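You operate a simulated robot arm through the tools that you are given. There is no shell and no other tool. Be economical: measure what you need, move in short steps, check, and stop when the job is done.

The job below is to be done with a simulated robot arm. You get a single attempt, and the scene is never put back.

Task
Count the desiccant bags on the top of the panel table, then put as many of the cream spacers from the top of the panel table on top of the white tub there.

The check looks at the end state, three seconds after you hand in, the way a careful person would. Anything else that was tipped, shoved, dropped, spilled or broken makes it a failure.

Robot
A 6-joint arm with a two-finger parallel gripper on a trunk, on a base that drives. Base frame: it is fixed to the floor where the robot stands at the start and does not move with it; the origin is under the middle of the robot, x ahead of it, y to its left, z up. Readings come in m, degrees, newtons and seconds.
Its first joint turns from -166.0 to 166.0 degrees. Places, roughly: white tub [1.25, 0.25, 1]. Payload 3.43 kg.
The tool frame sits at the grasp point between the pads (the TCP): z along the fingers, y along the line on which they close. The tips reach 0.034 m beyond it. Largest opening 0.128 m; finger width 0.024, thickness 0.012; the body of the gripper, 0.048 by 0.13 m, starts 0.096 m behind the TCP.
Orientation is told as [roll, pitch, yaw] about the base's x, y, z axes, in that order, counted from this pose: with the fingers straight down and closing along the base's y, the tool's x points along the base's -x, its y along +y and its z along -z.

Tools
- The arm moves only by the tool apply_moves. Its argument "targets" is a list of rows, each an object (a shift or turn left out is 0, a gripper value left out holds the last) with "dp": the shift along the tool's x, y, z in units of 100 mm (1.0 is 100 mm), a list of three; "angular": the turn, a rotation vector about the tool's x, y, z in units of 45 degrees (1.0 is 45 degrees), a list of three; "hand": the opening, from 0 (shut) to 1 (fully open). In form: [{"dp": [x, y, z], "angular": [rx, ry, rz], "hand": hand}, ...]. A call has 1 to 20 rows; each row is the pose to reach, as a shift and turn from the pose commanded when the call began, along the tool's axes at that moment. A call with a number of a shift or a turn outside -1 to 1 is refused whole. Rows are played at 5 a second. More than 0.05 m and 8.6 degrees between two rows, or a gripper value outside its range, and nothing of the call is played. Where a pose cannot be reached the arm comes as near as it can. A force on the tool above 40 N (or 10 N above the force at the start of the call, whichever is more), or a blocked arm, ends the call early, and 0.2 s more pass. Each finger travels about 0.153 m/s and halts on what it meets, pressing with about 37 N; the grip force reading is that of the motor and also rises with nothing between the fingers. The clock runs only during rows and for 0.2 s after the last one: add rows that repeat a pose to give the fingers time. It gives the time, the measured TCP pose, the force on the tool (base axes), the opening and the grip force at its end, in the units of the frame above (readings bear some noise).
- Cameras (640 x 400 px; columns grow to the right, rows downward): "scene" is now at [0.1633, 0.1781, 1.2332]; the picture's right is [-0.44, -0.90, 0.00], its down [-0.23, 0.11, -0.97] and it looks along [0.87, -0.43, -0.25] (base axes); focal length 267 px, centre (320, 200). "wrist" rides on the gripper at [0.076, -0.011, -0.16] in the tool frame; the picture's right is [0.15, 0.99, 0.00], its down [-0.88, 0.13, -0.46] and it looks along [-0.45, 0.07, 0.89] (tool axes); focal length 234 px, centre (320, 200). There is no depth. A picture from a camera that has moved, and an enlarged one, comes with that camera's place and axes in the base frame and with its lens.
- camera(camera): a new picture of that camera. The clock stands still meanwhile.
- drive_base(legs): drives the robot by 1 to 6 legs, each [ahead, left, turn to the left] in m, m and degrees, along the robot's own axes; the way and the turn of a leg run together, so that a leg with both is an arc; at most 1.5 m and 180 degrees a leg. The arm and the cameras ride along, it lands a little off, and it stops where it bumps. It gives what a move gives.
- turn_head(pan, tilt): turns the head with the scene camera to pan (to the left, within 143 degrees either way) and tilt (down, from -29 to 69), counted from straight ahead of the robot. It gives what a move gives.
- enlarge(camera, box): a new picture of the part [left, top, right, bottom] of that camera's present view, enlarged. The clock stands still meanwhile.
- job_done(): hands the job in; it is judged then, once.

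Work in short steps. Places have to be worked out from the pictures, the camera data and where the tool is seen: move nearer, look again, correct. Check each grasp and each placing, and mend what went wrong. You have 120 turns and 90 pictures in all, those below and enlarged ones among them. Open the gripper and draw the arm clear of the work before you hand the job in, unless the task says otherwise; then end with one line.

The tools are called after "Request:" by a JSON object that holds its "fn" and its "kwargs". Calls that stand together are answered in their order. apply_moves: Moves the arm, as the interface text tells. Its arguments: {"type":"object","properties":{"targets":{"type":"array"}},"required":["targets"]} The other tools are called the same way: drive_base (legs) drives the base; turn_head (pan, tilt) turns the head that bears the scene camera; camera (camera) takes a picture; enlarge (camera, box) takes an enlarged picture of a part of a camera's view; job_done () hands the job in.

At the start:

```text
clock: 0.0
tool_pos: [0.6858, -0.178, 1.1654]
tool_rot: [0.0, 0.0, -0.1]
ft_force: [0.4, 0.2, 0.0]
gripper_width: 0.1279
grasp_force: 0.0
robot x, y, heading: [0.0046, 0.0016, 0.1]
head pan, tilt: [-26.1, 14.6]
```

scene: 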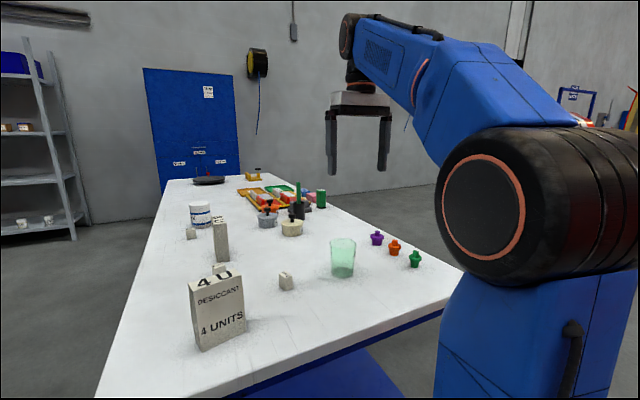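
wrist: 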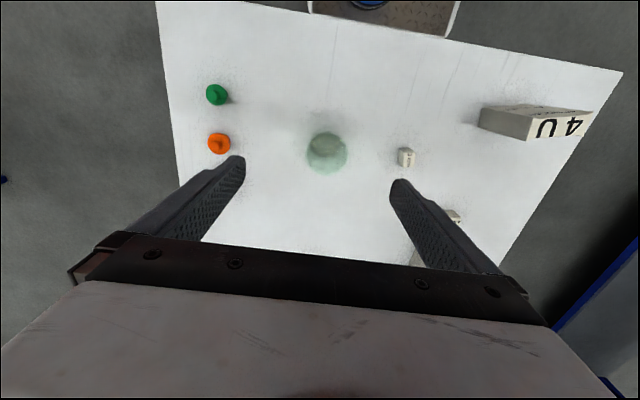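

The scene shows a table with a tub, several boxes and small items. I'll enlarge parts of the scene to identify them.

Request:
{"fn": "enlarge", "kwargs": {"camera": "scene", "box": [170, 160, 350, 272]}}

Request:
{"fn": "enlarge", "kwargs": {"camera": "scene", "box": [170, 240, 350, 352]}}

```text
3.56 times, centred on (260, 216) of scene
camera zoom: at [0.1633, 0.1781, 1.2332], right [-0.44, -0.9, 0.0], down [-0.23, 0.11, -0.97], along [0.87, -0.43, -0.25], focal length 950 px, centre (533, 143)
```

zoom: 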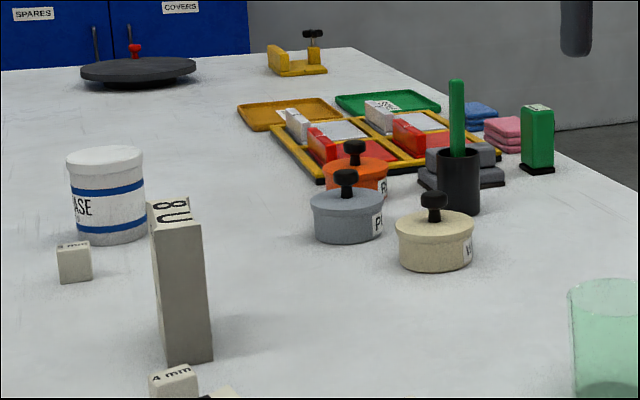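

```text
3.56 times, centred on (260, 296) of scene
camera zoom: at [0.1633, 0.1781, 1.2332], right [-0.44, -0.9, 0.0], down [-0.23, 0.11, -0.97], along [0.87, -0.43, -0.25], focal length 950 px, centre (533, -141)
```

zoom: 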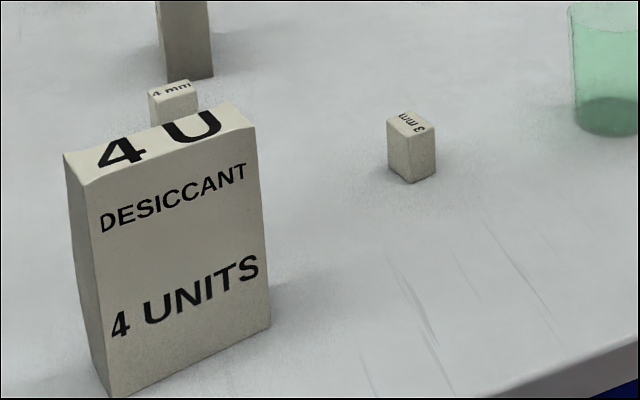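

The bags seem to be a 4 U and an 8 U one, with several spacers. I'll look from other head angles to check the hidden parts of the table.

Request:
{"fn": "turn_head", "kwargs": {"pan": 0, "tilt": 30}}

Request:
{"fn": "camera", "kwargs": {"camera": "scene"}}

Request:
{"fn": "turn_head", "kwargs": {"pan": -50, "tilt": 30}}

Request:
{"fn": "camera", "kwargs": {"camera": "scene"}}

```text
clock: 0.9
tool_pos: [0.6858, -0.1766, 1.1664]
tool_rot: [0.0, -0.1, 0.1]
ft_force: [0.3, 0.3, 0.0]
gripper_width: 0.1278
grasp_force: 0.0
robot x, y, heading: [-0.0012, -0.0007, -0.1]
head pan, tilt: [0.0, 30.0]
```

```text
85 pictures are left
camera scene: at [0.1699, 0.2192, 1.2084], right [0.0, -1.0, 0.0], down [-0.5, 0.0, -0.87], along [0.87, 0.0, -0.5], focal length 267 px, centre (320, 200)
```

scene: 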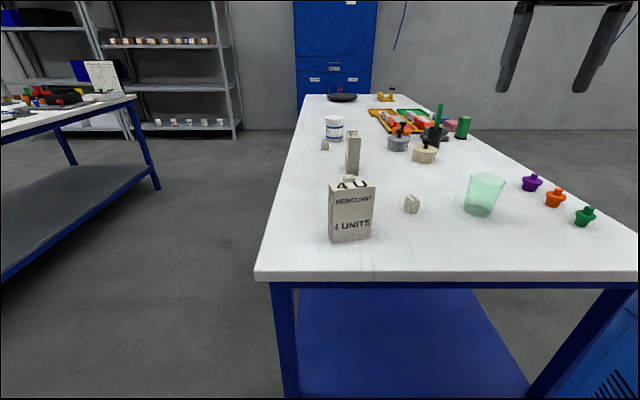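

```text
clock: 2.1
tool_pos: [0.6862, -0.1771, 1.1659]
tool_rot: [0.0, 0.0, 0.0]
ft_force: [-0.6, -1.1, 0.1]
gripper_width: 0.1278
grasp_force: 0.1
robot x, y, heading: [0.0001, 0.0015, -0.2]
head pan, tilt: [-50.0, 30.0]
```

```text
84 pictures are left
camera scene: at [0.1376, 0.15, 1.2083], right [-0.77, -0.64, 0.0], down [-0.32, 0.38, -0.87], along [0.56, -0.66, -0.5], focal length 267 px, centre (320, 200)
```

scene: 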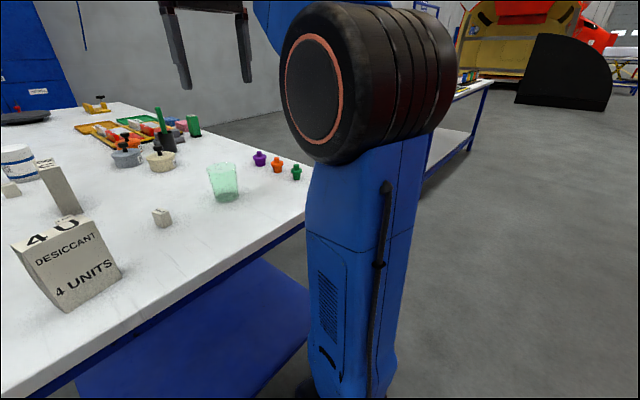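

All the spacers and the tub would be reachable from the left side of the table. I'll check the aisle on the left before driving and look closer at the trays.

Request:
{"fn": "turn_head", "kwargs": {"pan": 65, "tilt": 30}}

Request:
{"fn": "camera", "kwargs": {"camera": "scene"}}

```text
clock: 4.0
tool_pos: [0.6854, -0.177, 1.168]
tool_rot: [0.1, 0.0, 0.0]
ft_force: [0.2, 0.5, -0.4]
gripper_width: 0.1279
grasp_force: 0.1
robot x, y, heading: [0.0013, -0.0013, -0.2]
head pan, tilt: [65.0, 30.0]
```

```text
83 pictures are left
camera scene: at [0.1177, 0.3012, 1.2083], right [0.91, -0.42, 0.0], down [-0.21, -0.45, -0.87], along [0.37, 0.78, -0.5], focal length 267 px, centre (320, 200)
```

scene: 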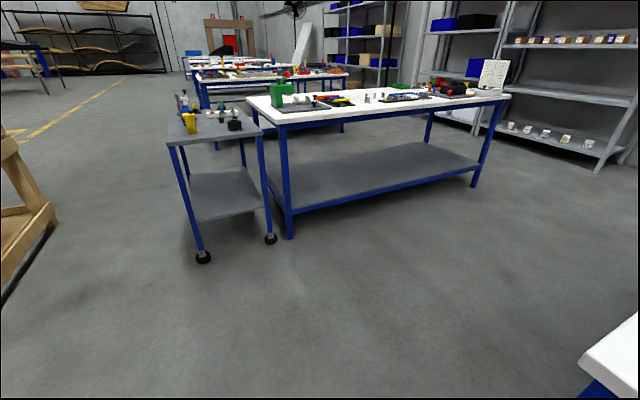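

The aisle is clear out to y≈1.65, so I'll drive around to the left side of the table, facing it.

Request:
{"fn": "drive_base", "kwargs": {"legs": [[-0.15, 0, 0], [0, 0.9, 0], [1.1, 0, 0], [0, 0, -90]]}}

Request:
{"fn": "turn_head", "kwargs": {"pan": 0, "tilt": 35}}

Request:
{"fn": "camera", "kwargs": {"camera": "scene"}}

Request:
{"fn": "camera", "kwargs": {"camera": "wrist"}}

```text
clock: 18.9
tool_pos: [0.764, 0.2227, 1.1664]
tool_rot: [-0.1, -0.1, -90.6]
ft_force: [-0.2, 0.1, -0.9]
gripper_width: 0.128
grasp_force: 0.1
robot x, y, heading: [0.947, 0.909, -90.4]
head pan, tilt: [65.0, 30.0]
```

```text
clock: 20.2
tool_pos: [0.7631, 0.223, 1.167]
tool_rot: [0.1, -0.1, -90.7]
ft_force: [0.0, 1.0, -0.6]
gripper_width: 0.1278
grasp_force: 0.0
robot x, y, heading: [0.949, 0.9061, -90.6]
head pan, tilt: [0.0, 35.0]
```

```text
82 pictures are left
camera scene: at [1.1659, 0.7362, 1.2005], right [-1.0, 0.01, 0.0], down [0.01, 0.57, -0.82], along [-0.01, -0.82, -0.57], focal length 267 px, centre (320, 200)
```

scene: 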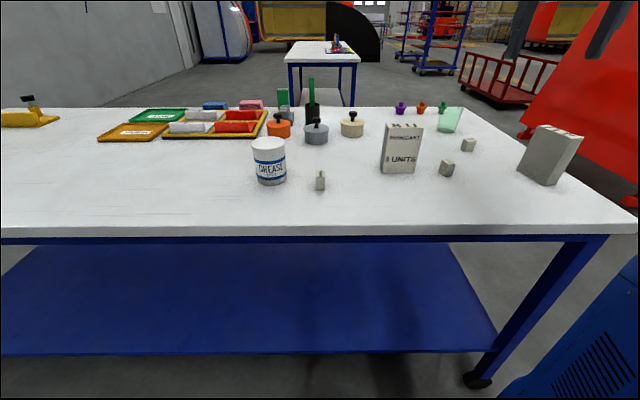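

```text
81 pictures are left
camera wrist: at [0.7532, 0.2987, 1.3256], right [0.99, 0.14, 0.0], down [0.12, -0.88, 0.46], along [0.06, -0.45, -0.89], focal length 234 px, centre (320, 200)
```

wrist: 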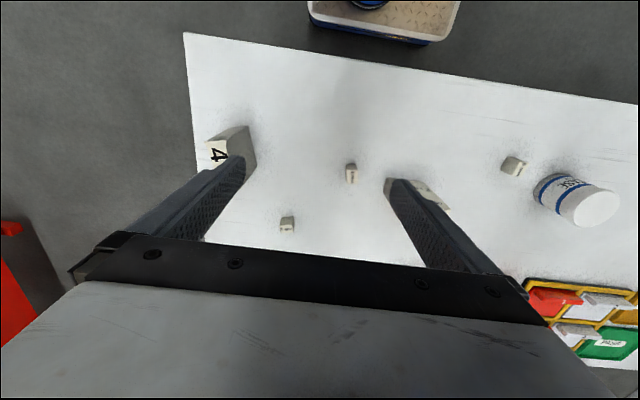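

From here I see three spacers and two desiccant bags, but I want to check the trays and the far end of the table.

Request:
{"fn": "enlarge", "kwargs": {"camera": "scene", "box": [100, 80, 300, 205]}}

Request:
{"fn": "enlarge", "kwargs": {"camera": "scene", "box": [250, 75, 450, 200]}}

Request:
{"fn": "enlarge", "kwargs": {"camera": "scene", "box": [400, 85, 600, 210]}}

Request:
{"fn": "turn_head", "kwargs": {"pan": 45, "tilt": 30}}

Request:
{"fn": "camera", "kwargs": {"camera": "scene"}}

```text
3.20 times, centred on (200, 142) of scene
camera zoom: at [1.1659, 0.7362, 1.2005], right [-1.0, 0.01, 0.0], down [0.01, 0.57, -0.82], along [-0.01, -0.82, -0.57], focal length 855 px, centre (704, 384)
```

zoom: 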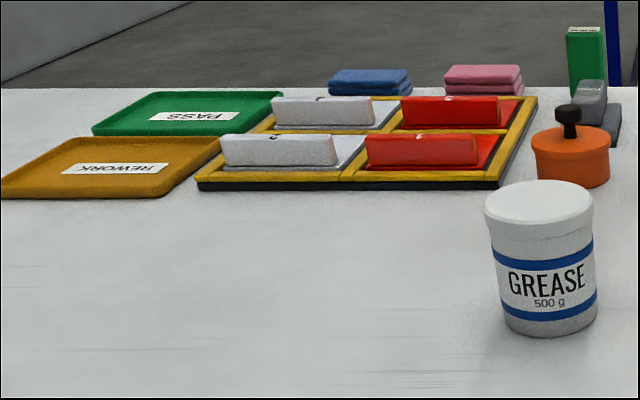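

```text
3.20 times, centred on (350, 138) of scene
camera zoom: at [1.1659, 0.7362, 1.2005], right [-1.0, 0.01, 0.0], down [0.01, 0.57, -0.82], along [-0.01, -0.82, -0.57], focal length 855 px, centre (224, 400)
```

zoom: 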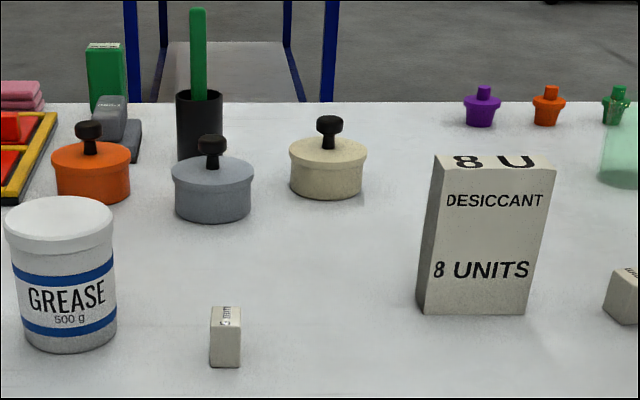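

```text
3.20 times, centred on (500, 148) of scene
camera zoom: at [1.1659, 0.7362, 1.2005], right [-1.0, 0.01, 0.0], down [0.01, 0.57, -0.82], along [-0.01, -0.82, -0.57], focal length 855 px, centre (-256, 368)
```

zoom: 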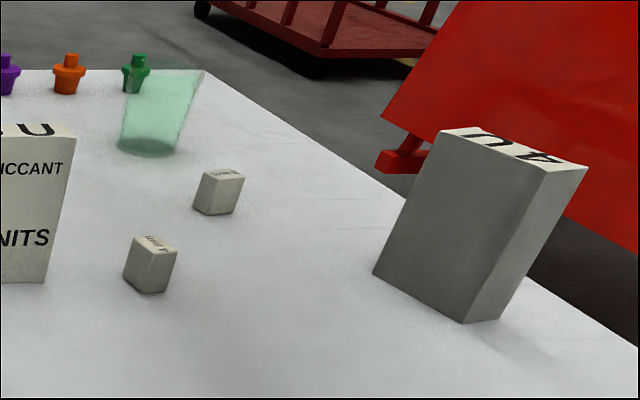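

```text
clock: 21.3
tool_pos: [0.7646, 0.2233, 1.1665]
tool_rot: [0.0, 0.1, -90.6]
ft_force: [0.7, -0.1, -0.2]
gripper_width: 0.1279
grasp_force: 0.0
robot x, y, heading: [0.948, 0.9112, -90.5]
head pan, tilt: [45.0, 30.0]
```

```text
77 pictures are left
camera scene: at [1.23, 0.7595, 1.2083], right [-0.72, -0.7, 0.0], down [-0.35, 0.36, -0.87], along [0.61, -0.62, -0.5], focal length 267 px, centre (320, 200)
```

scene: 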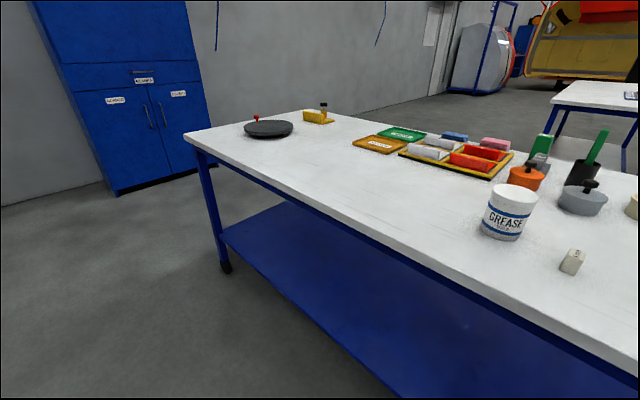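

There are two desiccant bags (4 U and 8 U), so two spacers go on the tub. I place the spacers at about (0.83, 0.14), (0.71, 0.0) and (1.16, 0.19), and I'll hover over the 4 mm one to look closer.

Request:
{"fn": "apply_moves", "kwargs": {"targets": [{"dp": [-0.3, 0.25, 0]}, {"dp": [-0.6, 0.5, 0]}, {"dp": [-0.83, 0.68, 0.2]}, {"dp": [-0.83, 0.68, 0.5]}, {"dp": [-0.83, 0.68, 0.5]}]}}

Request:
{"fn": "camera", "kwargs": {"camera": "wrist"}}

```text
clock: 22.5
tool_pos: [0.8309, 0.1389, 1.1159]
tool_rot: [0.0, 0.0, -90.6]
ft_force: [-0.7, -1.0, 1.5]
gripper_width: 0.1283
grasp_force: 0.1
robot x, y, heading: [0.9469, 0.9082, -90.6]
head pan, tilt: [45.0, 30.0]
```

```text
76 pictures are left
camera wrist: at [0.8204, 0.2149, 1.2752], right [0.99, 0.14, 0.0], down [0.12, -0.88, 0.46], along [0.06, -0.45, -0.89], focal length 234 px, centre (320, 200)
```

wrist: 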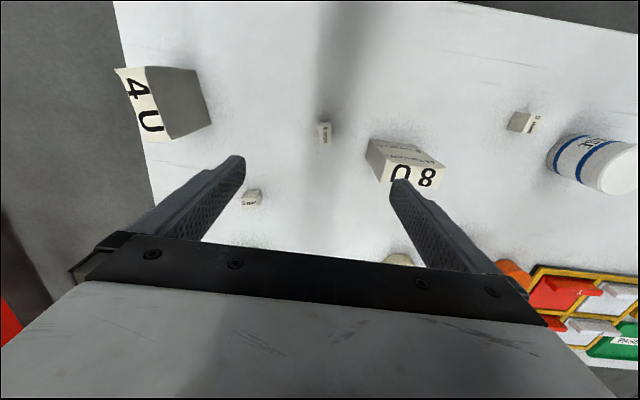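

The 8 U bag is close to the 4 mm spacer, so the freer 3 mm one makes a better first grasp. I'll zoom on all three to read their orientations.

Request:
{"fn": "enlarge", "kwargs": {"camera": "wrist", "box": [220, 110, 380, 210]}}

Request:
{"fn": "enlarge", "kwargs": {"camera": "wrist", "box": [480, 100, 640, 200]}}

```text
4.00 times, centred on (300, 160) of wrist
camera zoom: at [0.8204, 0.2149, 1.2752], right [0.99, 0.14, 0.0], down [0.12, -0.88, 0.46], along [0.06, -0.45, -0.89], focal length 937 px, centre (400, 360)
```

zoom: 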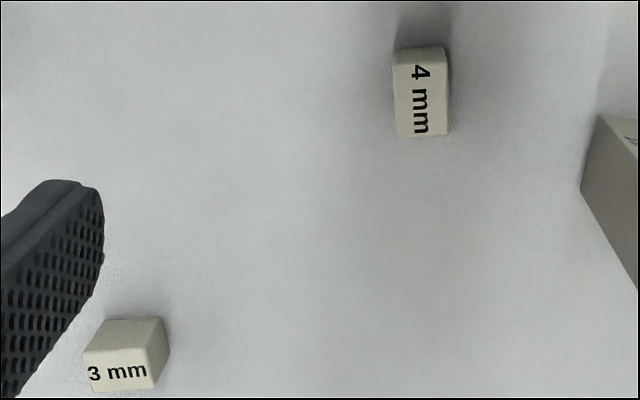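

```text
4.00 times, centred on (560, 150) of wrist
camera zoom: at [0.8204, 0.2149, 1.2752], right [0.99, 0.14, 0.0], down [0.12, -0.88, 0.46], along [0.06, -0.45, -0.89], focal length 937 px, centre (-640, 400)
```

zoom: 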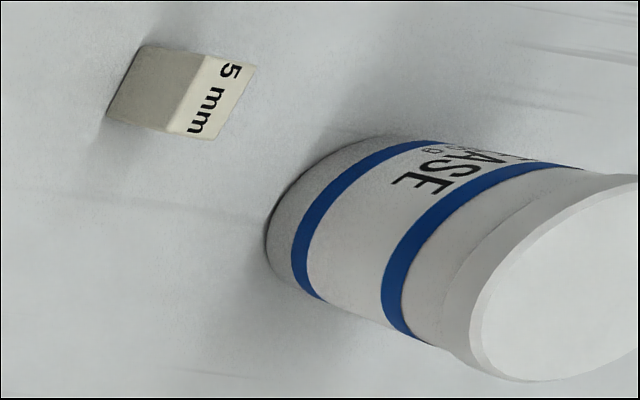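

Each spacer is about 0.02 × 0.032 m and 0.03 m tall, and the 3 mm one sits near (0.718, -0.003) turned about 8°. I'll move toward it.

Request:
{"fn": "apply_moves", "kwargs": {"targets": [{"dp": [-0.3, -0.25, 0]}, {"dp": [-0.6, -0.5, 0]}, {"dp": [-0.8, -0.8, 0]}, {"dp": [-1.0, -1.0, 0]}, {"dp": [-1.0, -1.0, 0]}]}}

Request:
{"fn": "apply_moves", "kwargs": {"targets": [{"dp": [-0.3, -0.1, 0.2], "angular": [0, 0, -0.1]}, {"dp": [-0.43, -0.11, 0.5], "angular": [0, 0, -0.18]}, {"dp": [-0.43, -0.11, 0.9], "angular": [0, 0, -0.18]}, {"dp": [-0.43, -0.11, 0.9], "angular": [0, 0, -0.18]}]}}

Request:
{"fn": "camera", "kwargs": {"camera": "wrist"}}

```text
clock: 23.7
tool_pos: [0.729, 0.0411, 1.1177]
tool_rot: [0.0, 0.0, -90.6]
ft_force: [0.1, 0.5, 0.0]
gripper_width: 0.1282
grasp_force: 0.1
robot x, y, heading: [0.9496, 0.9096, -90.6]
head pan, tilt: [45.0, 30.0]
```

```text
clock: 24.7
tool_pos: [0.718, -0.0016, 1.0267]
tool_rot: [0.0, 0.0, -82.5]
ft_force: [0.2, -0.1, 0.2]
gripper_width: 0.1283
grasp_force: 0.0
robot x, y, heading: [0.9506, 0.9088, -90.4]
head pan, tilt: [45.0, 30.0]
```

```text
73 pictures are left
camera wrist: at [0.6965, 0.0713, 1.1857], right [0.96, 0.27, 0.0], down [0.24, -0.86, 0.46], along [0.12, -0.44, -0.89], focal length 234 px, centre (320, 200)
```

wrist: 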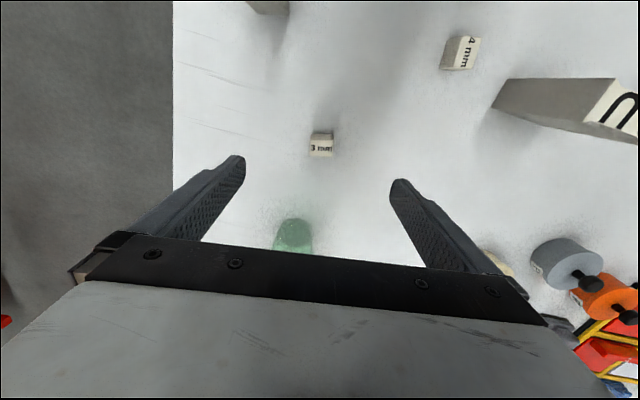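

The spacer projects to (0.718, -0.003), right under the TCP. I'll descend so the tips stay just above the table.

Request:
{"fn": "apply_moves", "kwargs": {"targets": [{"dp": [0, 0, 0.4]}, {"dp": [0, 0, 0.8]}, {"dp": [0, 0, 0.9]}, {"dp": [0, 0, 0.9]}]}}

Request:
{"fn": "camera", "kwargs": {"camera": "wrist"}}

```text
clock: 25.7
tool_pos: [0.7191, -0.0023, 0.9347]
tool_rot: [0.0, 0.0, -82.4]
ft_force: [-0.4, 0.5, -1.3]
gripper_width: 0.1279
grasp_force: 0.1
robot x, y, heading: [0.9502, 0.9097, -90.8]
head pan, tilt: [45.0, 30.0]
```

```text
72 pictures are left
camera wrist: at [0.6976, 0.0711, 1.095], right [0.96, 0.27, 0.0], down [0.24, -0.86, 0.46], along [0.12, -0.44, -0.89], focal length 234 px, centre (320, 200)
```

wrist: 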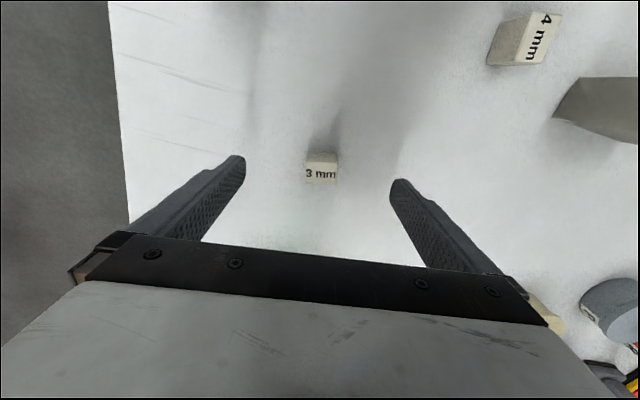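

Alignment holds, so I'll descend the last 36 mm and close.

Request:
{"fn": "apply_moves", "kwargs": {"targets": [{"dp": [0, 0, 0.2], "hand": 1}, {"dp": [0, 0, 0.36], "hand": 1}, {"dp": [0, 0, 0.36], "hand": 0.5}, {"dp": [0, 0, 0.36], "hand": 0.2}, {"dp": [0, 0, 0.36], "hand": 0.1}, {"dp": [0, 0, 0.36], "hand": 0.1}, {"dp": [0, 0, 0.36], "hand": 0.1}]}}

```text
clock: 27.3
tool_pos: [0.7189, -0.0017, 0.8996]
tool_rot: [0.1, 0.1, -82.6]
ft_force: [-0.2, -0.2, 0.1]
gripper_width: 0.0287
grasp_force: 36.6
robot x, y, heading: [0.9471, 0.9073, -90.5]
head pan, tilt: [45.0, 30.0]
```

Gripped at 29 mm. I'll lift it and travel back toward the tub.

Request:
{"fn": "apply_moves", "kwargs": {"targets": [{"dp": [0, 0, -0.3]}, {"dp": [0, 0, -0.7]}, {"dp": [0, 0, -1.0]}, {"dp": [0, 0, -1.0]}]}}

Request:
{"fn": "apply_moves", "kwargs": {"targets": [{"dp": [0, 0, -0.4]}, {"dp": [0, 0, -0.8]}, {"dp": [0.2, 0, -1.0]}, {"dp": [0.6, 0, -1.0]}, {"dp": [1.0, 0.0, -1.0]}, {"dp": [1.0, 0.4, -1.0]}, {"dp": [1.0, 0.8, -1.0]}, {"dp": [1.0, 1.0, -1.0]}, {"dp": [1.0, 1.0, -1.0]}]}}

Request:
{"fn": "camera", "kwargs": {"camera": "wrist"}}

```text
clock: 28.3
tool_pos: [0.7196, -0.0015, 1.001]
tool_rot: [0.1, 0.0, -82.5]
ft_force: [-0.2, -0.1, -0.9]
gripper_width: 0.0286
grasp_force: 36.9
robot x, y, heading: [0.9474, 0.9103, -90.8]
head pan, tilt: [45.0, 30.0]
```

```text
clock: 30.3
tool_pos: [0.8038, 0.1103, 1.1008]
tool_rot: [0.1, 0.0, -82.5]
ft_force: [-0.2, -0.3, -0.4]
gripper_width: 0.0289
grasp_force: 36.7
robot x, y, heading: [0.9503, 0.9073, -90.7]
head pan, tilt: [45.0, 30.0]
```

```text
71 pictures are left
camera wrist: at [0.7834, 0.1826, 1.2596], right [0.96, 0.27, 0.0], down [0.24, -0.86, 0.46], along [0.12, -0.44, -0.89], focal length 234 px, centre (320, 200)
```

wrist: 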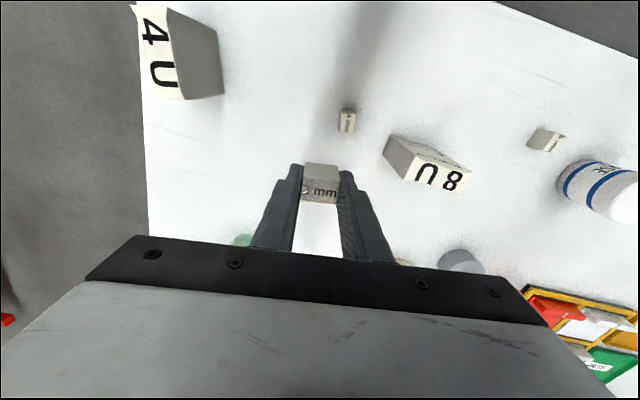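

Held firmly. Now I'll move along the table toward the tub at this height, clear of the bag tops.

Request:
{"fn": "apply_moves", "kwargs": {"targets": [{"dp": [-0.02, 0.25, 0]}, {"dp": [-0.05, 0.6, 0]}, {"dp": [-0.08, 1.0, 0]}, {"dp": [-0.08, 1.0, 0]}]}}

Request:
{"fn": "apply_moves", "kwargs": {"targets": [{"dp": [-0.02, 0.3, 0]}, {"dp": [-0.05, 0.7, 0]}, {"dp": [-0.08, 1.0, 0]}, {"dp": [-0.08, 1.0, 0]}]}}

Request:
{"fn": "apply_moves", "kwargs": {"targets": [{"dp": [-0.02, 0.3, 0]}, {"dp": [-0.05, 0.7, 0]}, {"dp": [-0.08, 1.0, 0]}, {"dp": [-0.08, 1.0, 0]}]}}

Request:
{"fn": "camera", "kwargs": {"camera": "wrist"}}

Request:
{"fn": "turn_head", "kwargs": {"pan": 20, "tilt": 30}}

Request:
{"fn": "camera", "kwargs": {"camera": "scene"}}

```text
clock: 31.3
tool_pos: [0.9047, 0.1138, 1.1008]
tool_rot: [0.0, -0.1, -82.5]
ft_force: [-0.3, 0.5, -0.3]
gripper_width: 0.0287
grasp_force: 37.3
robot x, y, heading: [0.9477, 0.9083, -90.5]
head pan, tilt: [45.0, 30.0]
```

```text
clock: 32.3
tool_pos: [1.0041, 0.1201, 1.1005]
tool_rot: [0.0, 0.0, -82.5]
ft_force: [-0.7, 0.7, -0.2]
gripper_width: 0.0287
grasp_force: 37.2
robot x, y, heading: [0.9478, 0.9072, -90.4]
head pan, tilt: [45.0, 30.0]
```

```text
clock: 33.3
tool_pos: [1.1058, 0.1252, 1.0997]
tool_rot: [-0.1, 0.0, -82.7]
ft_force: [-0.3, 1.1, 0.1]
gripper_width: 0.0287
grasp_force: 37.0
robot x, y, heading: [0.9503, 0.9098, -90.9]
head pan, tilt: [45.0, 30.0]
```

```text
70 pictures are left
camera wrist: at [1.0844, 0.1982, 1.2588], right [0.96, 0.27, 0.0], down [0.24, -0.86, 0.46], along [0.12, -0.44, -0.89], focal length 234 px, centre (320, 200)
```

wrist: 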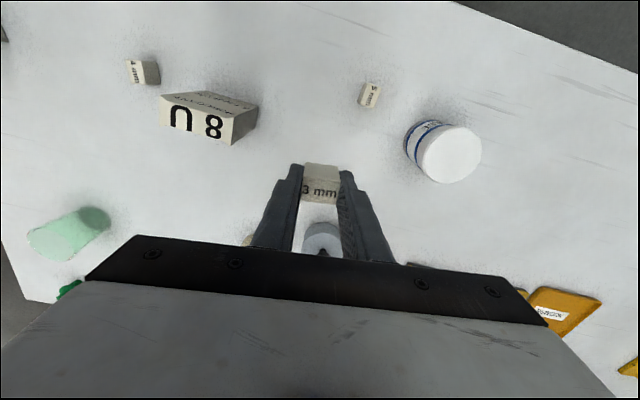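

```text
clock: 34.2
tool_pos: [1.1062, 0.1249, 1.0999]
tool_rot: [0.1, -0.1, -82.5]
ft_force: [0.3, 0.4, -0.6]
gripper_width: 0.0287
grasp_force: 36.5
robot x, y, heading: [0.9492, 0.9081, -90.4]
head pan, tilt: [20.0, 30.0]
```

```text
69 pictures are left
camera scene: at [1.197, 0.7389, 1.2083], right [-0.94, -0.33, 0.0], down [-0.17, 0.47, -0.87], along [0.29, -0.82, -0.5], focal length 267 px, centre (320, 200)
```

scene: 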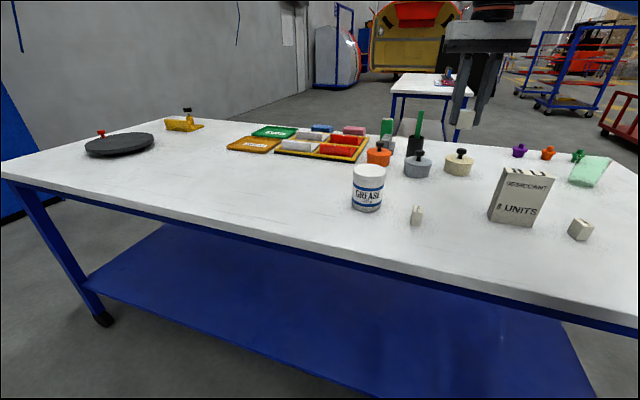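

Triangulating both views puts the lid centre near (1.279, 0.157), at z≈0.95. I'll bring the spacer above the far half of the lid at y≈0.135 and look again.

Request:
{"fn": "apply_moves", "kwargs": {"targets": [{"dp": [-0.02, 0.3, 0]}, {"dp": [-0.05, 0.7, 0]}, {"dp": [-0.07, 1.0, 0]}, {"dp": [-0.07, 1.0, 0]}]}}

Request:
{"fn": "apply_moves", "kwargs": {"targets": [{"dp": [-0.03, 0.35, 0]}, {"dp": [-0.06, 0.73, 0]}, {"dp": [-0.06, 0.73, 0.4]}, {"dp": [-0.06, 0.73, 0.4]}]}}

Request:
{"fn": "camera", "kwargs": {"camera": "wrist"}}

Request:
{"fn": "enlarge", "kwargs": {"camera": "scene", "box": [290, 100, 450, 220]}}

```text
clock: 35.2
tool_pos: [1.2058, 0.1305, 1.1025]
tool_rot: [0.0, 0.0, -82.4]
ft_force: [-0.2, 0.2, -0.3]
gripper_width: 0.0288
grasp_force: 37.7
robot x, y, heading: [0.949, 0.9056, -90.6]
head pan, tilt: [20.0, 30.0]
```

```text
clock: 36.2
tool_pos: [1.2787, 0.1335, 1.0587]
tool_rot: [0.0, 0.0, -82.5]
ft_force: [0.2, -0.5, 0.0]
gripper_width: 0.0288
grasp_force: 36.4
robot x, y, heading: [0.9492, 0.9057, -90.5]
head pan, tilt: [20.0, 30.0]
```

```text
68 pictures are left
camera wrist: at [1.2575, 0.2075, 1.2188], right [0.96, 0.27, 0.0], down [0.24, -0.86, 0.46], along [0.12, -0.44, -0.89], focal length 234 px, centre (320, 200)
```

wrist: 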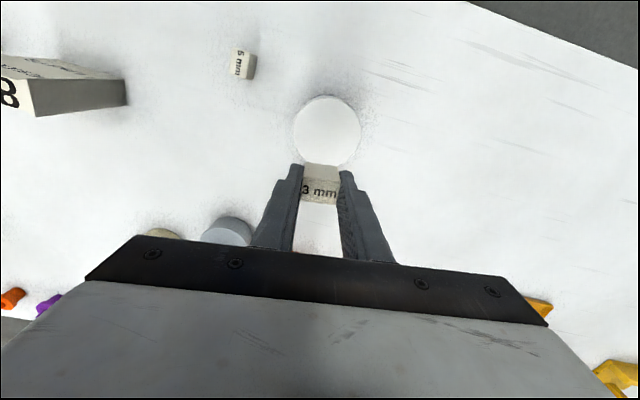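

```text
3.33 times, centred on (370, 160) of scene
camera zoom: at [1.197, 0.7389, 1.2083], right [-0.94, -0.33, 0.0], down [-0.17, 0.47, -0.87], along [0.29, -0.82, -0.5], focal length 890 px, centre (153, 333)
```

zoom: 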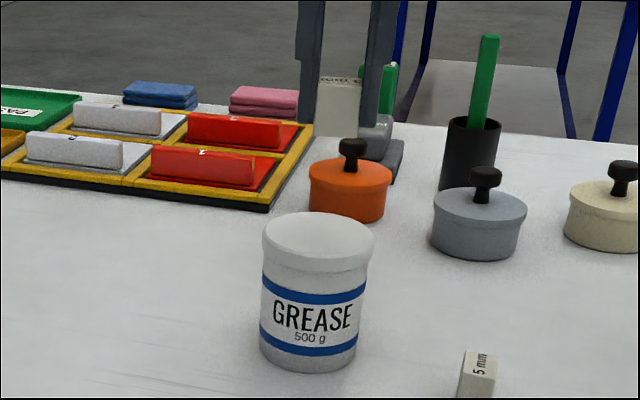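

The lid radius is about 0.038 m with its centre at (1.278, 0.160). I'll shift to y≈0.141 and go down to about 1 cm above the lid.

Request:
{"fn": "apply_moves", "kwargs": {"targets": [{"dp": [0.07, 0.0, 0.2]}, {"dp": [0.07, 0.0, 0.4]}, {"dp": [0.07, 0.0, 0.54]}, {"dp": [0.07, 0.0, 0.54]}]}}

Request:
{"fn": "enlarge", "kwargs": {"camera": "scene", "box": [320, 120, 420, 220]}}

Request:
{"fn": "enlarge", "kwargs": {"camera": "wrist", "box": [240, 90, 400, 210]}}

```text
clock: 37.2
tool_pos: [1.2771, 0.1411, 1.0055]
tool_rot: [0.0, 0.0, -82.6]
ft_force: [-0.5, 0.5, -0.9]
gripper_width: 0.0287
grasp_force: 36.9
robot x, y, heading: [0.9458, 0.9071, -90.4]
head pan, tilt: [20.0, 30.0]
```

```text
4.00 times, centred on (370, 170) of scene
camera zoom: at [1.1969, 0.7389, 1.2083], right [-0.94, -0.33, 0.0], down [-0.17, 0.47, -0.87], along [0.29, -0.82, -0.5], focal length 1069 px, centre (120, 320)
```

zoom: 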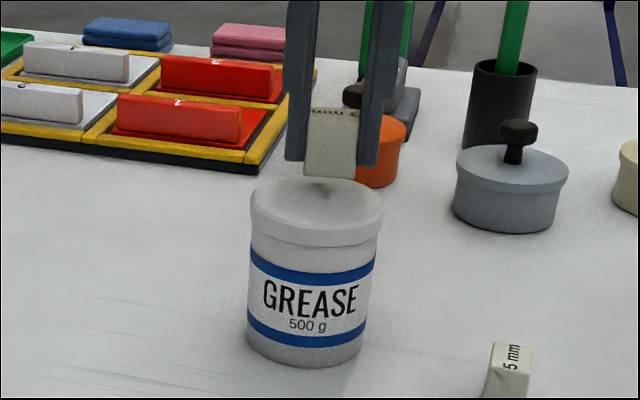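

```text
3.33 times, centred on (320, 150) of wrist
camera zoom: at [1.256, 0.2145, 1.1655], right [0.96, 0.27, 0.0], down [0.24, -0.86, 0.46], along [0.12, -0.44, -0.89], focal length 781 px, centre (320, 367)
```

zoom: 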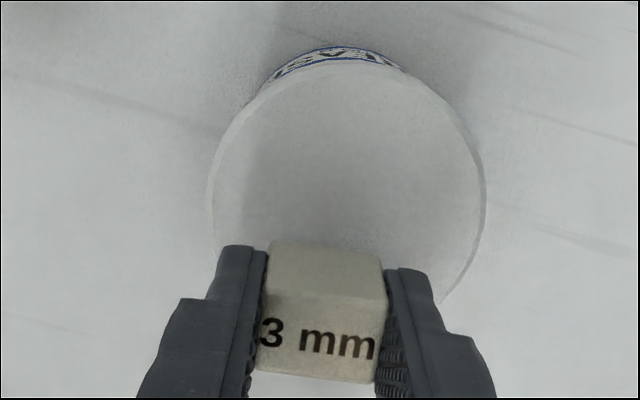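

The spacer is over the far half of the lid, about 14 mm up. I'll descend slowly, watching the force.

Request:
{"fn": "apply_moves", "kwargs": {"targets": [{"dp": [0, 0, 0.05]}, {"dp": [0, 0, 0.09]}, {"dp": [0, 0, 0.09]}]}}

Request:
{"fn": "enlarge", "kwargs": {"camera": "scene", "box": [330, 140, 410, 190]}}

```text
clock: 38.0
tool_pos: [1.2765, 0.1412, 0.9978]
tool_rot: [0.1, -0.1, -82.5]
ft_force: [-0.2, -0.7, -0.4]
gripper_width: 0.0285
grasp_force: 37.0
robot x, y, heading: [0.9483, 0.9074, -90.5]
head pan, tilt: [20.0, 30.0]
```

```text
8.00 times, centred on (370, 165) of scene
camera zoom: at [1.1969, 0.7389, 1.2083], right [-0.94, -0.33, 0.0], down [-0.17, 0.47, -0.87], along [0.29, -0.82, -0.5], focal length 2137 px, centre (-80, 480)
```

zoom: 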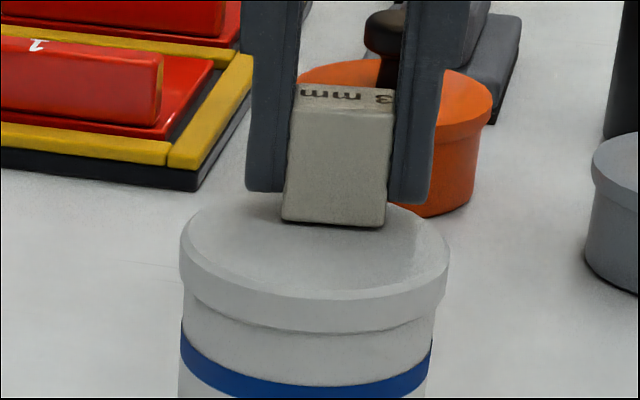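

It is a few millimetres above the lid. I'll continue in small steps.

Request:
{"fn": "apply_moves", "kwargs": {"targets": [{"dp": [0, 0, 0.02]}, {"dp": [0, 0, 0.03]}, {"dp": [0, 0, 0.03]}]}}

Request:
{"fn": "enlarge", "kwargs": {"camera": "scene", "box": [330, 140, 410, 190]}}

```text
clock: 38.8
tool_pos: [1.276, 0.1413, 0.9954]
tool_rot: [0.1, -0.1, -82.5]
ft_force: [1.9, -3.8, 23.4]
gripper_width: 0.0284
grasp_force: 36.9
robot x, y, heading: [0.9445, 0.9046, -90.5]
head pan, tilt: [20.0, 30.0]
```

```text
8.00 times, centred on (370, 165) of scene
camera zoom: at [1.1967, 0.7394, 1.2084], right [-0.94, -0.33, 0.0], down [-0.17, 0.47, -0.87], along [0.29, -0.82, -0.5], focal length 2137 px, centre (-80, 480)
```

zoom: 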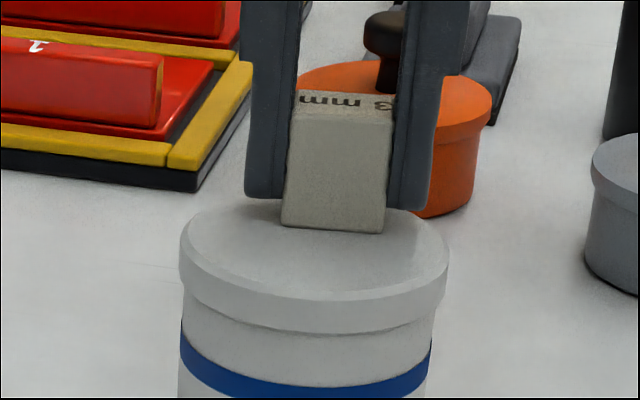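

Contact made at 23 N. I'll ease up 1 mm, open part way and lift straight off.

Request:
{"fn": "apply_moves", "kwargs": {"targets": [{"dp": [0, 0, -0.015]}, {"dp": [0, 0, -0.015], "hand": 0.3}, {"dp": [0, 0, -0.015], "hand": 0.5}, {"dp": [0, 0, -0.015], "hand": 0.5}, {"dp": [0, 0, -0.3], "hand": 0.5}, {"dp": [0, 0, -0.7], "hand": 0.5}, {"dp": [0, 0, -1.0], "hand": 0.5}, {"dp": [0, 0, -1.0], "hand": 0.5}]}}

Request:
{"fn": "camera", "kwargs": {"camera": "wrist"}}

Request:
{"fn": "enlarge", "kwargs": {"camera": "scene", "box": [330, 130, 450, 230]}}

```text
clock: 40.6
tool_pos: [1.2768, 0.1406, 1.0967]
tool_rot: [0.0, 0.0, -82.6]
ft_force: [-1.6, 0.1, 0.0]
gripper_width: 0.064
grasp_force: 0.1
robot x, y, heading: [0.9486, 0.9064, -90.8]
head pan, tilt: [20.0, 30.0]
```

```text
62 pictures are left
camera wrist: at [1.2559, 0.2144, 1.2542], right [0.96, 0.27, 0.0], down [0.24, -0.86, 0.46], along [0.12, -0.44, -0.89], focal length 234 px, centre (320, 200)
```

wrist: 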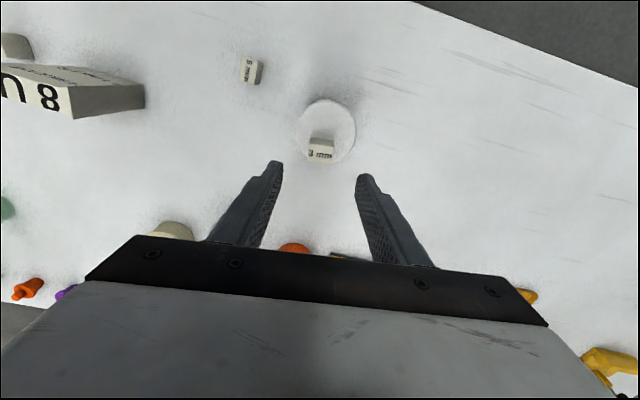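

```text
4.00 times, centred on (390, 180) of scene
camera zoom: at [1.1969, 0.7389, 1.2083], right [-0.94, -0.33, 0.0], down [-0.17, 0.47, -0.87], along [0.29, -0.82, -0.5], focal length 1069 px, centre (40, 280)
```

zoom: 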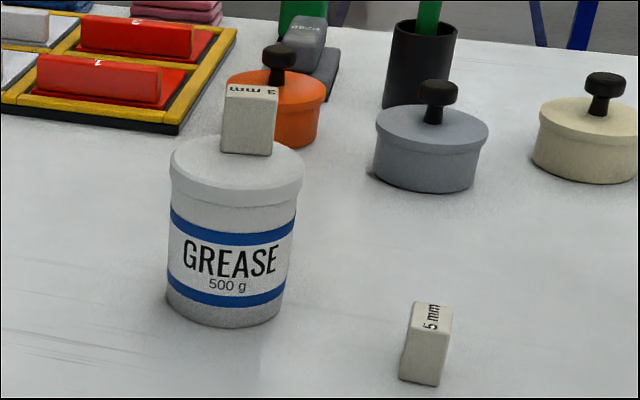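

The 3 mm spacer stands safely on the lid. Next is the 5 mm one, near (1.16, 0.20), so I'll move above it and look.

Request:
{"fn": "apply_moves", "kwargs": {"targets": [{"dp": [0.2, -0.3, 0], "hand": 0.5}, {"dp": [0.5, -0.6, 0]}, {"dp": [0.74, -0.95, 0]}, {"dp": [0.74, -0.95, 0]}]}}

Request:
{"fn": "apply_moves", "kwargs": {"targets": [{"dp": [0, -0.13, 0.2]}, {"dp": [0, -0.13, 0.6]}, {"dp": [0, -0.13, 0.9]}, {"dp": [0, -0.13, 0.9]}]}}

Request:
{"fn": "camera", "kwargs": {"camera": "wrist"}}

Request:
{"fn": "enlarge", "kwargs": {"camera": "wrist", "box": [240, 90, 400, 210]}}

```text
clock: 41.6
tool_pos: [1.1734, 0.2016, 1.0939]
tool_rot: [0.1, 0.1, -82.5]
ft_force: [0.6, -0.7, 0.2]
gripper_width: 0.0639
grasp_force: 0.1
robot x, y, heading: [0.9524, 0.9044, -90.5]
head pan, tilt: [20.0, 30.0]
```

```text
clock: 42.6
tool_pos: [1.1601, 0.2015, 1.004]
tool_rot: [0.0, 0.0, -82.5]
ft_force: [-0.7, -0.4, 0.4]
gripper_width: 0.0641
grasp_force: 0.1
robot x, y, heading: [0.9486, 0.9029, -90.8]
head pan, tilt: [20.0, 30.0]
```

```text
60 pictures are left
camera wrist: at [1.139, 0.2742, 1.1634], right [0.96, 0.27, 0.0], down [0.24, -0.86, 0.46], along [0.12, -0.44, -0.89], focal length 234 px, centre (320, 200)
```

wrist: 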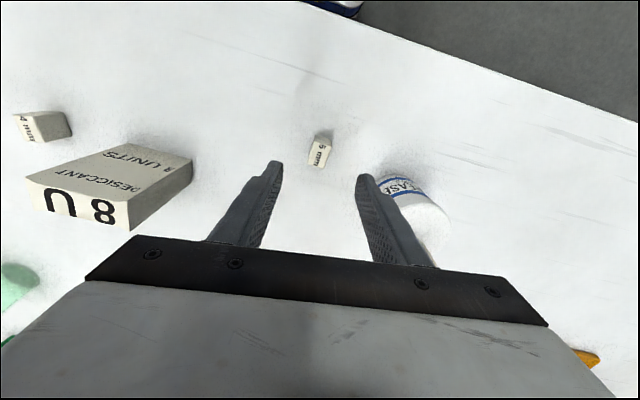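

```text
3.33 times, centred on (320, 150) of wrist
camera zoom: at [1.139, 0.2742, 1.1634], right [0.96, 0.27, 0.0], down [0.24, -0.86, 0.46], along [0.12, -0.44, -0.89], focal length 781 px, centre (320, 367)
```

zoom: 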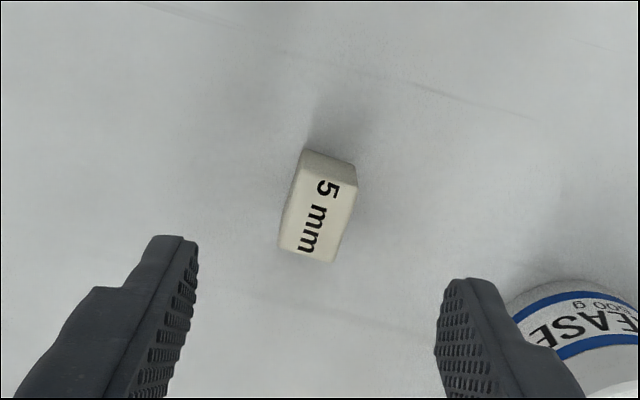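

The 5 mm spacer is centred near (1.159, 0.1985), nearly aligned with the base axes. I'll turn the hand 9.5° to match and descend.

Request:
{"fn": "apply_moves", "kwargs": {"targets": [{"dp": [-0.03, -0.01, 0.2], "angular": [0, 0, 0.1]}, {"dp": [-0.03, -0.01, 0.4], "angular": [0, 0, 0.2]}, {"dp": [-0.03, -0.01, 0.7], "angular": [0, 0, 0.2]}, {"dp": [-0.03, -0.01, 0.7], "angular": [0, 0, 0.2]}]}}

Request:
{"fn": "camera", "kwargs": {"camera": "wrist"}}

```text
clock: 43.6
tool_pos: [1.1614, 0.1982, 0.9357]
tool_rot: [0.1, 0.0, -91.5]
ft_force: [0.5, -0.2, 0.5]
gripper_width: 0.0644
grasp_force: 0.0
robot x, y, heading: [0.9527, 0.9088, -90.6]
head pan, tilt: [20.0, 30.0]
```

```text
58 pictures are left
camera wrist: at [1.1506, 0.274, 1.0938], right [0.99, 0.12, 0.0], down [0.11, -0.88, 0.46], along [0.05, -0.45, -0.89], focal length 234 px, centre (320, 200)
```

wrist: 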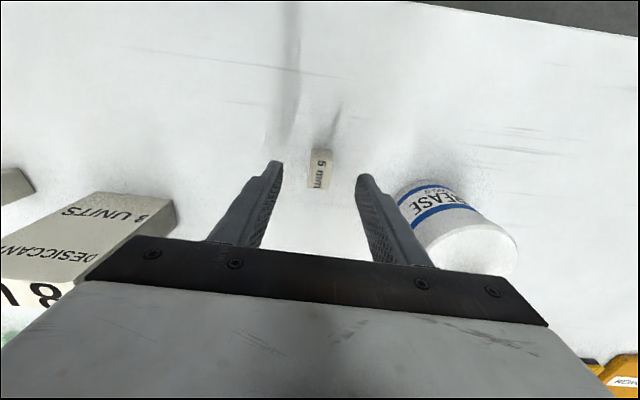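

Centred between the fingers. I'll descend the last 36 mm and close.

Request:
{"fn": "apply_moves", "kwargs": {"targets": [{"dp": [0, 0, 0.2], "hand": 0.5}, {"dp": [0, 0, 0.36], "hand": 0.5}, {"dp": [0, 0, 0.36], "hand": 0.3}, {"dp": [0, 0, 0.36], "hand": 0.1}, {"dp": [0, 0, 0.36], "hand": 0.05}, {"dp": [0, 0, 0.36], "hand": 0.05}, {"dp": [0, 0, 0.36], "hand": 0.05}]}}

```text
clock: 45.2
tool_pos: [1.1599, 0.1986, 0.8983]
tool_rot: [0.0, 0.0, -91.5]
ft_force: [1.1, -0.3, 0.5]
gripper_width: 0.0206
grasp_force: 36.9
robot x, y, heading: [0.9472, 0.9074, -90.6]
head pan, tilt: [20.0, 30.0]
```

Gripped at 21 mm. I'll lift and carry it above the near half of the lid.

Request:
{"fn": "apply_moves", "kwargs": {"targets": [{"dp": [0, 0, -0.3]}, {"dp": [0, 0, -0.7]}, {"dp": [0, 0, -1.0]}, {"dp": [0, 0, -1.0]}]}}

Request:
{"fn": "apply_moves", "kwargs": {"targets": [{"dp": [0, 0, -0.4]}, {"dp": [0, 0, -0.7]}, {"dp": [0, 0.3, -0.7]}, {"dp": [-0.1, 0.6, -0.7]}, {"dp": [-0.2, 1.0, -0.7]}, {"dp": [-0.2, 1.0, -0.7]}]}}

Request:
{"fn": "enlarge", "kwargs": {"camera": "wrist", "box": [240, 90, 400, 210]}}

```text
clock: 46.2
tool_pos: [1.1607, 0.1975, 0.9985]
tool_rot: [0.1, 0.0, -91.5]
ft_force: [0.0, -0.5, -0.6]
gripper_width: 0.0206
grasp_force: 36.8
robot x, y, heading: [0.9512, 0.9081, -90.7]
head pan, tilt: [20.0, 30.0]
```

```text
clock: 47.6
tool_pos: [1.2598, 0.1759, 1.0679]
tool_rot: [0.0, -0.1, -91.5]
ft_force: [-0.1, -0.6, 0.2]
gripper_width: 0.0208
grasp_force: 37.2
robot x, y, heading: [0.9486, 0.9048, -90.4]
head pan, tilt: [20.0, 30.0]
```

```text
3.33 times, centred on (320, 150) of wrist
camera zoom: at [1.2503, 0.2516, 1.2276], right [0.99, 0.12, 0.0], down [0.11, -0.88, 0.46], along [0.05, -0.45, -0.89], focal length 781 px, centre (320, 367)
```

zoom: 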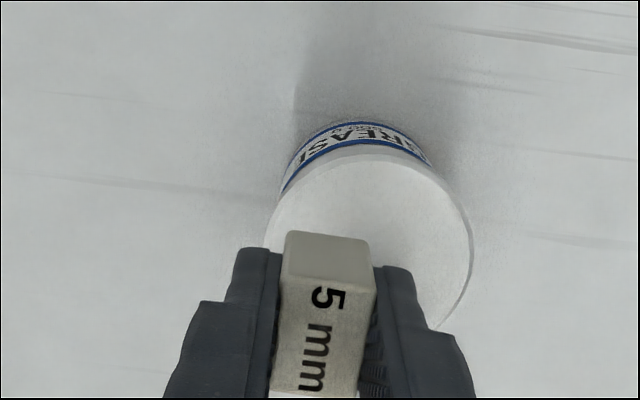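

The lid centre is confirmed at (1.277, 0.161). I'll shift 17 mm in x and lower to about 1 cm above.

Request:
{"fn": "apply_moves", "kwargs": {"targets": [{"dp": [0, 0.17, 0]}, {"dp": [0, 0.17, 0.3]}, {"dp": [0, 0.17, 0.62]}, {"dp": [0, 0.17, 0.62]}]}}

Request:
{"fn": "enlarge", "kwargs": {"camera": "scene", "box": [330, 130, 410, 190]}}

Request:
{"fn": "camera", "kwargs": {"camera": "wrist"}}

```text
clock: 48.6
tool_pos: [1.277, 0.1744, 1.0055]
tool_rot: [0.1, 0.0, -91.5]
ft_force: [-0.6, -0.6, -1.0]
gripper_width: 0.0208
grasp_force: 37.7
robot x, y, heading: [0.947, 0.9088, -90.6]
head pan, tilt: [20.0, 30.0]
```

```text
6.67 times, centred on (370, 160) of scene
camera zoom: at [1.1969, 0.7389, 1.2083], right [-0.94, -0.33, 0.0], down [-0.17, 0.47, -0.87], along [0.29, -0.82, -0.5], focal length 1781 px, centre (-13, 467)
```

zoom: 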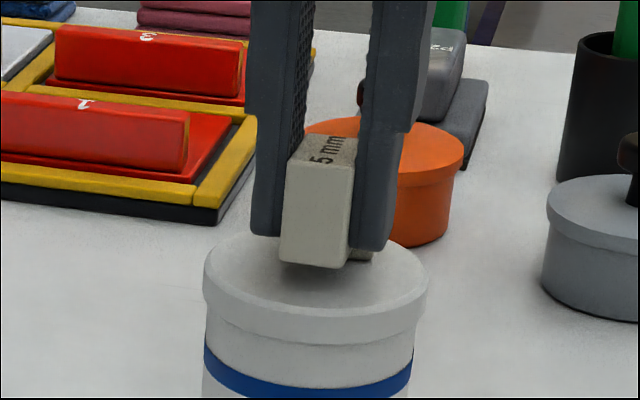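

```text
55 pictures are left
camera wrist: at [1.2677, 0.2502, 1.1651], right [0.99, 0.12, 0.0], down [0.11, -0.88, 0.46], along [0.05, -0.45, -0.89], focal length 234 px, centre (320, 200)
```

wrist: 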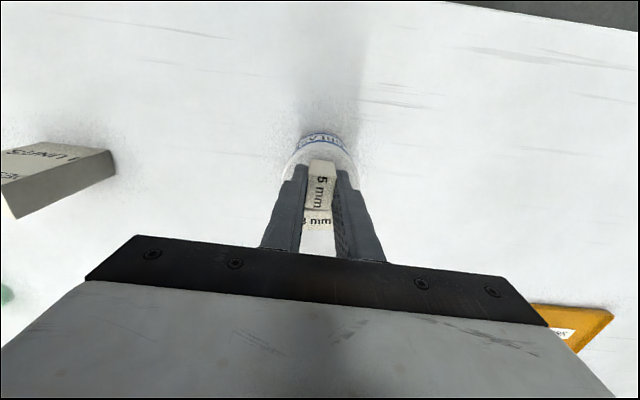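

The 3 mm spacer is visible just beyond with a gap. I'll nudge 2 mm toward the robot and lower in small steps.

Request:
{"fn": "apply_moves", "kwargs": {"targets": [{"dp": [0.02, 0, 0.04]}, {"dp": [0.02, 0, 0.08]}, {"dp": [0.02, 0, 0.1]}, {"dp": [0.02, 0, 0.11]}, {"dp": [0.02, 0, 0.11]}]}}

```text
clock: 49.8
tool_pos: [1.2764, 0.1782, 0.9947]
tool_rot: [-0.1, -0.1, -91.6]
ft_force: [0.8, -0.2, -0.7]
gripper_width: 0.0207
grasp_force: 37.1
robot x, y, heading: [0.9454, 0.9073, -90.4]
head pan, tilt: [20.0, 30.0]
```

No contact force yet, so I'll go 1–2 mm more.

Request:
{"fn": "apply_moves", "kwargs": {"targets": [{"dp": [0, 0, 0.01]}, {"dp": [0, 0, 0.015]}, {"dp": [0, 0, 0.015]}]}}

Request:
{"fn": "enlarge", "kwargs": {"camera": "scene", "box": [330, 130, 410, 190]}}

```text
clock: 50.6
tool_pos: [1.2771, 0.1766, 0.9943]
tool_rot: [-0.1, 0.0, -91.5]
ft_force: [-0.1, -0.3, 0.1]
gripper_width: 0.0209
grasp_force: 37.4
robot x, y, heading: [0.9516, 0.9081, -90.6]
head pan, tilt: [20.0, 30.0]
```

```text
6.67 times, centred on (370, 160) of scene
camera zoom: at [1.1969, 0.7389, 1.2083], right [-0.94, -0.33, 0.0], down [-0.17, 0.47, -0.87], along [0.29, -0.82, -0.5], focal length 1781 px, centre (-13, 467)
```

zoom: 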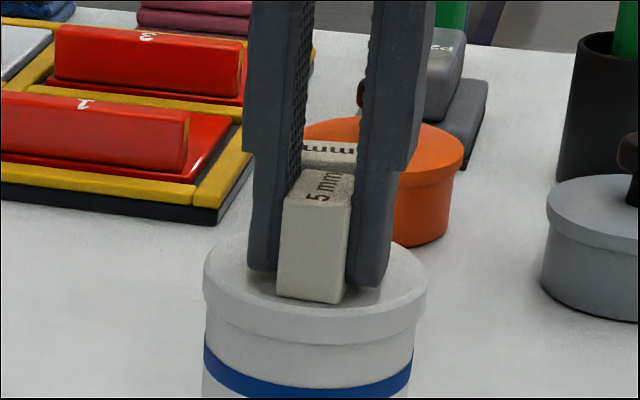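

Almost touching, so another 1.5 mm.

Request:
{"fn": "apply_moves", "kwargs": {"targets": [{"dp": [0, 0, 0.01]}, {"dp": [0, 0, 0.015]}, {"dp": [0, 0, 0.015]}]}}

```text
clock: 51.4
tool_pos: [1.2763, 0.1764, 0.994]
tool_rot: [0.1, -0.1, -91.5]
ft_force: [1.2, -3.4, 20.8]
gripper_width: 0.0206
grasp_force: 37.0
robot x, y, heading: [0.9492, 0.9084, -90.4]
head pan, tilt: [20.0, 30.0]
```

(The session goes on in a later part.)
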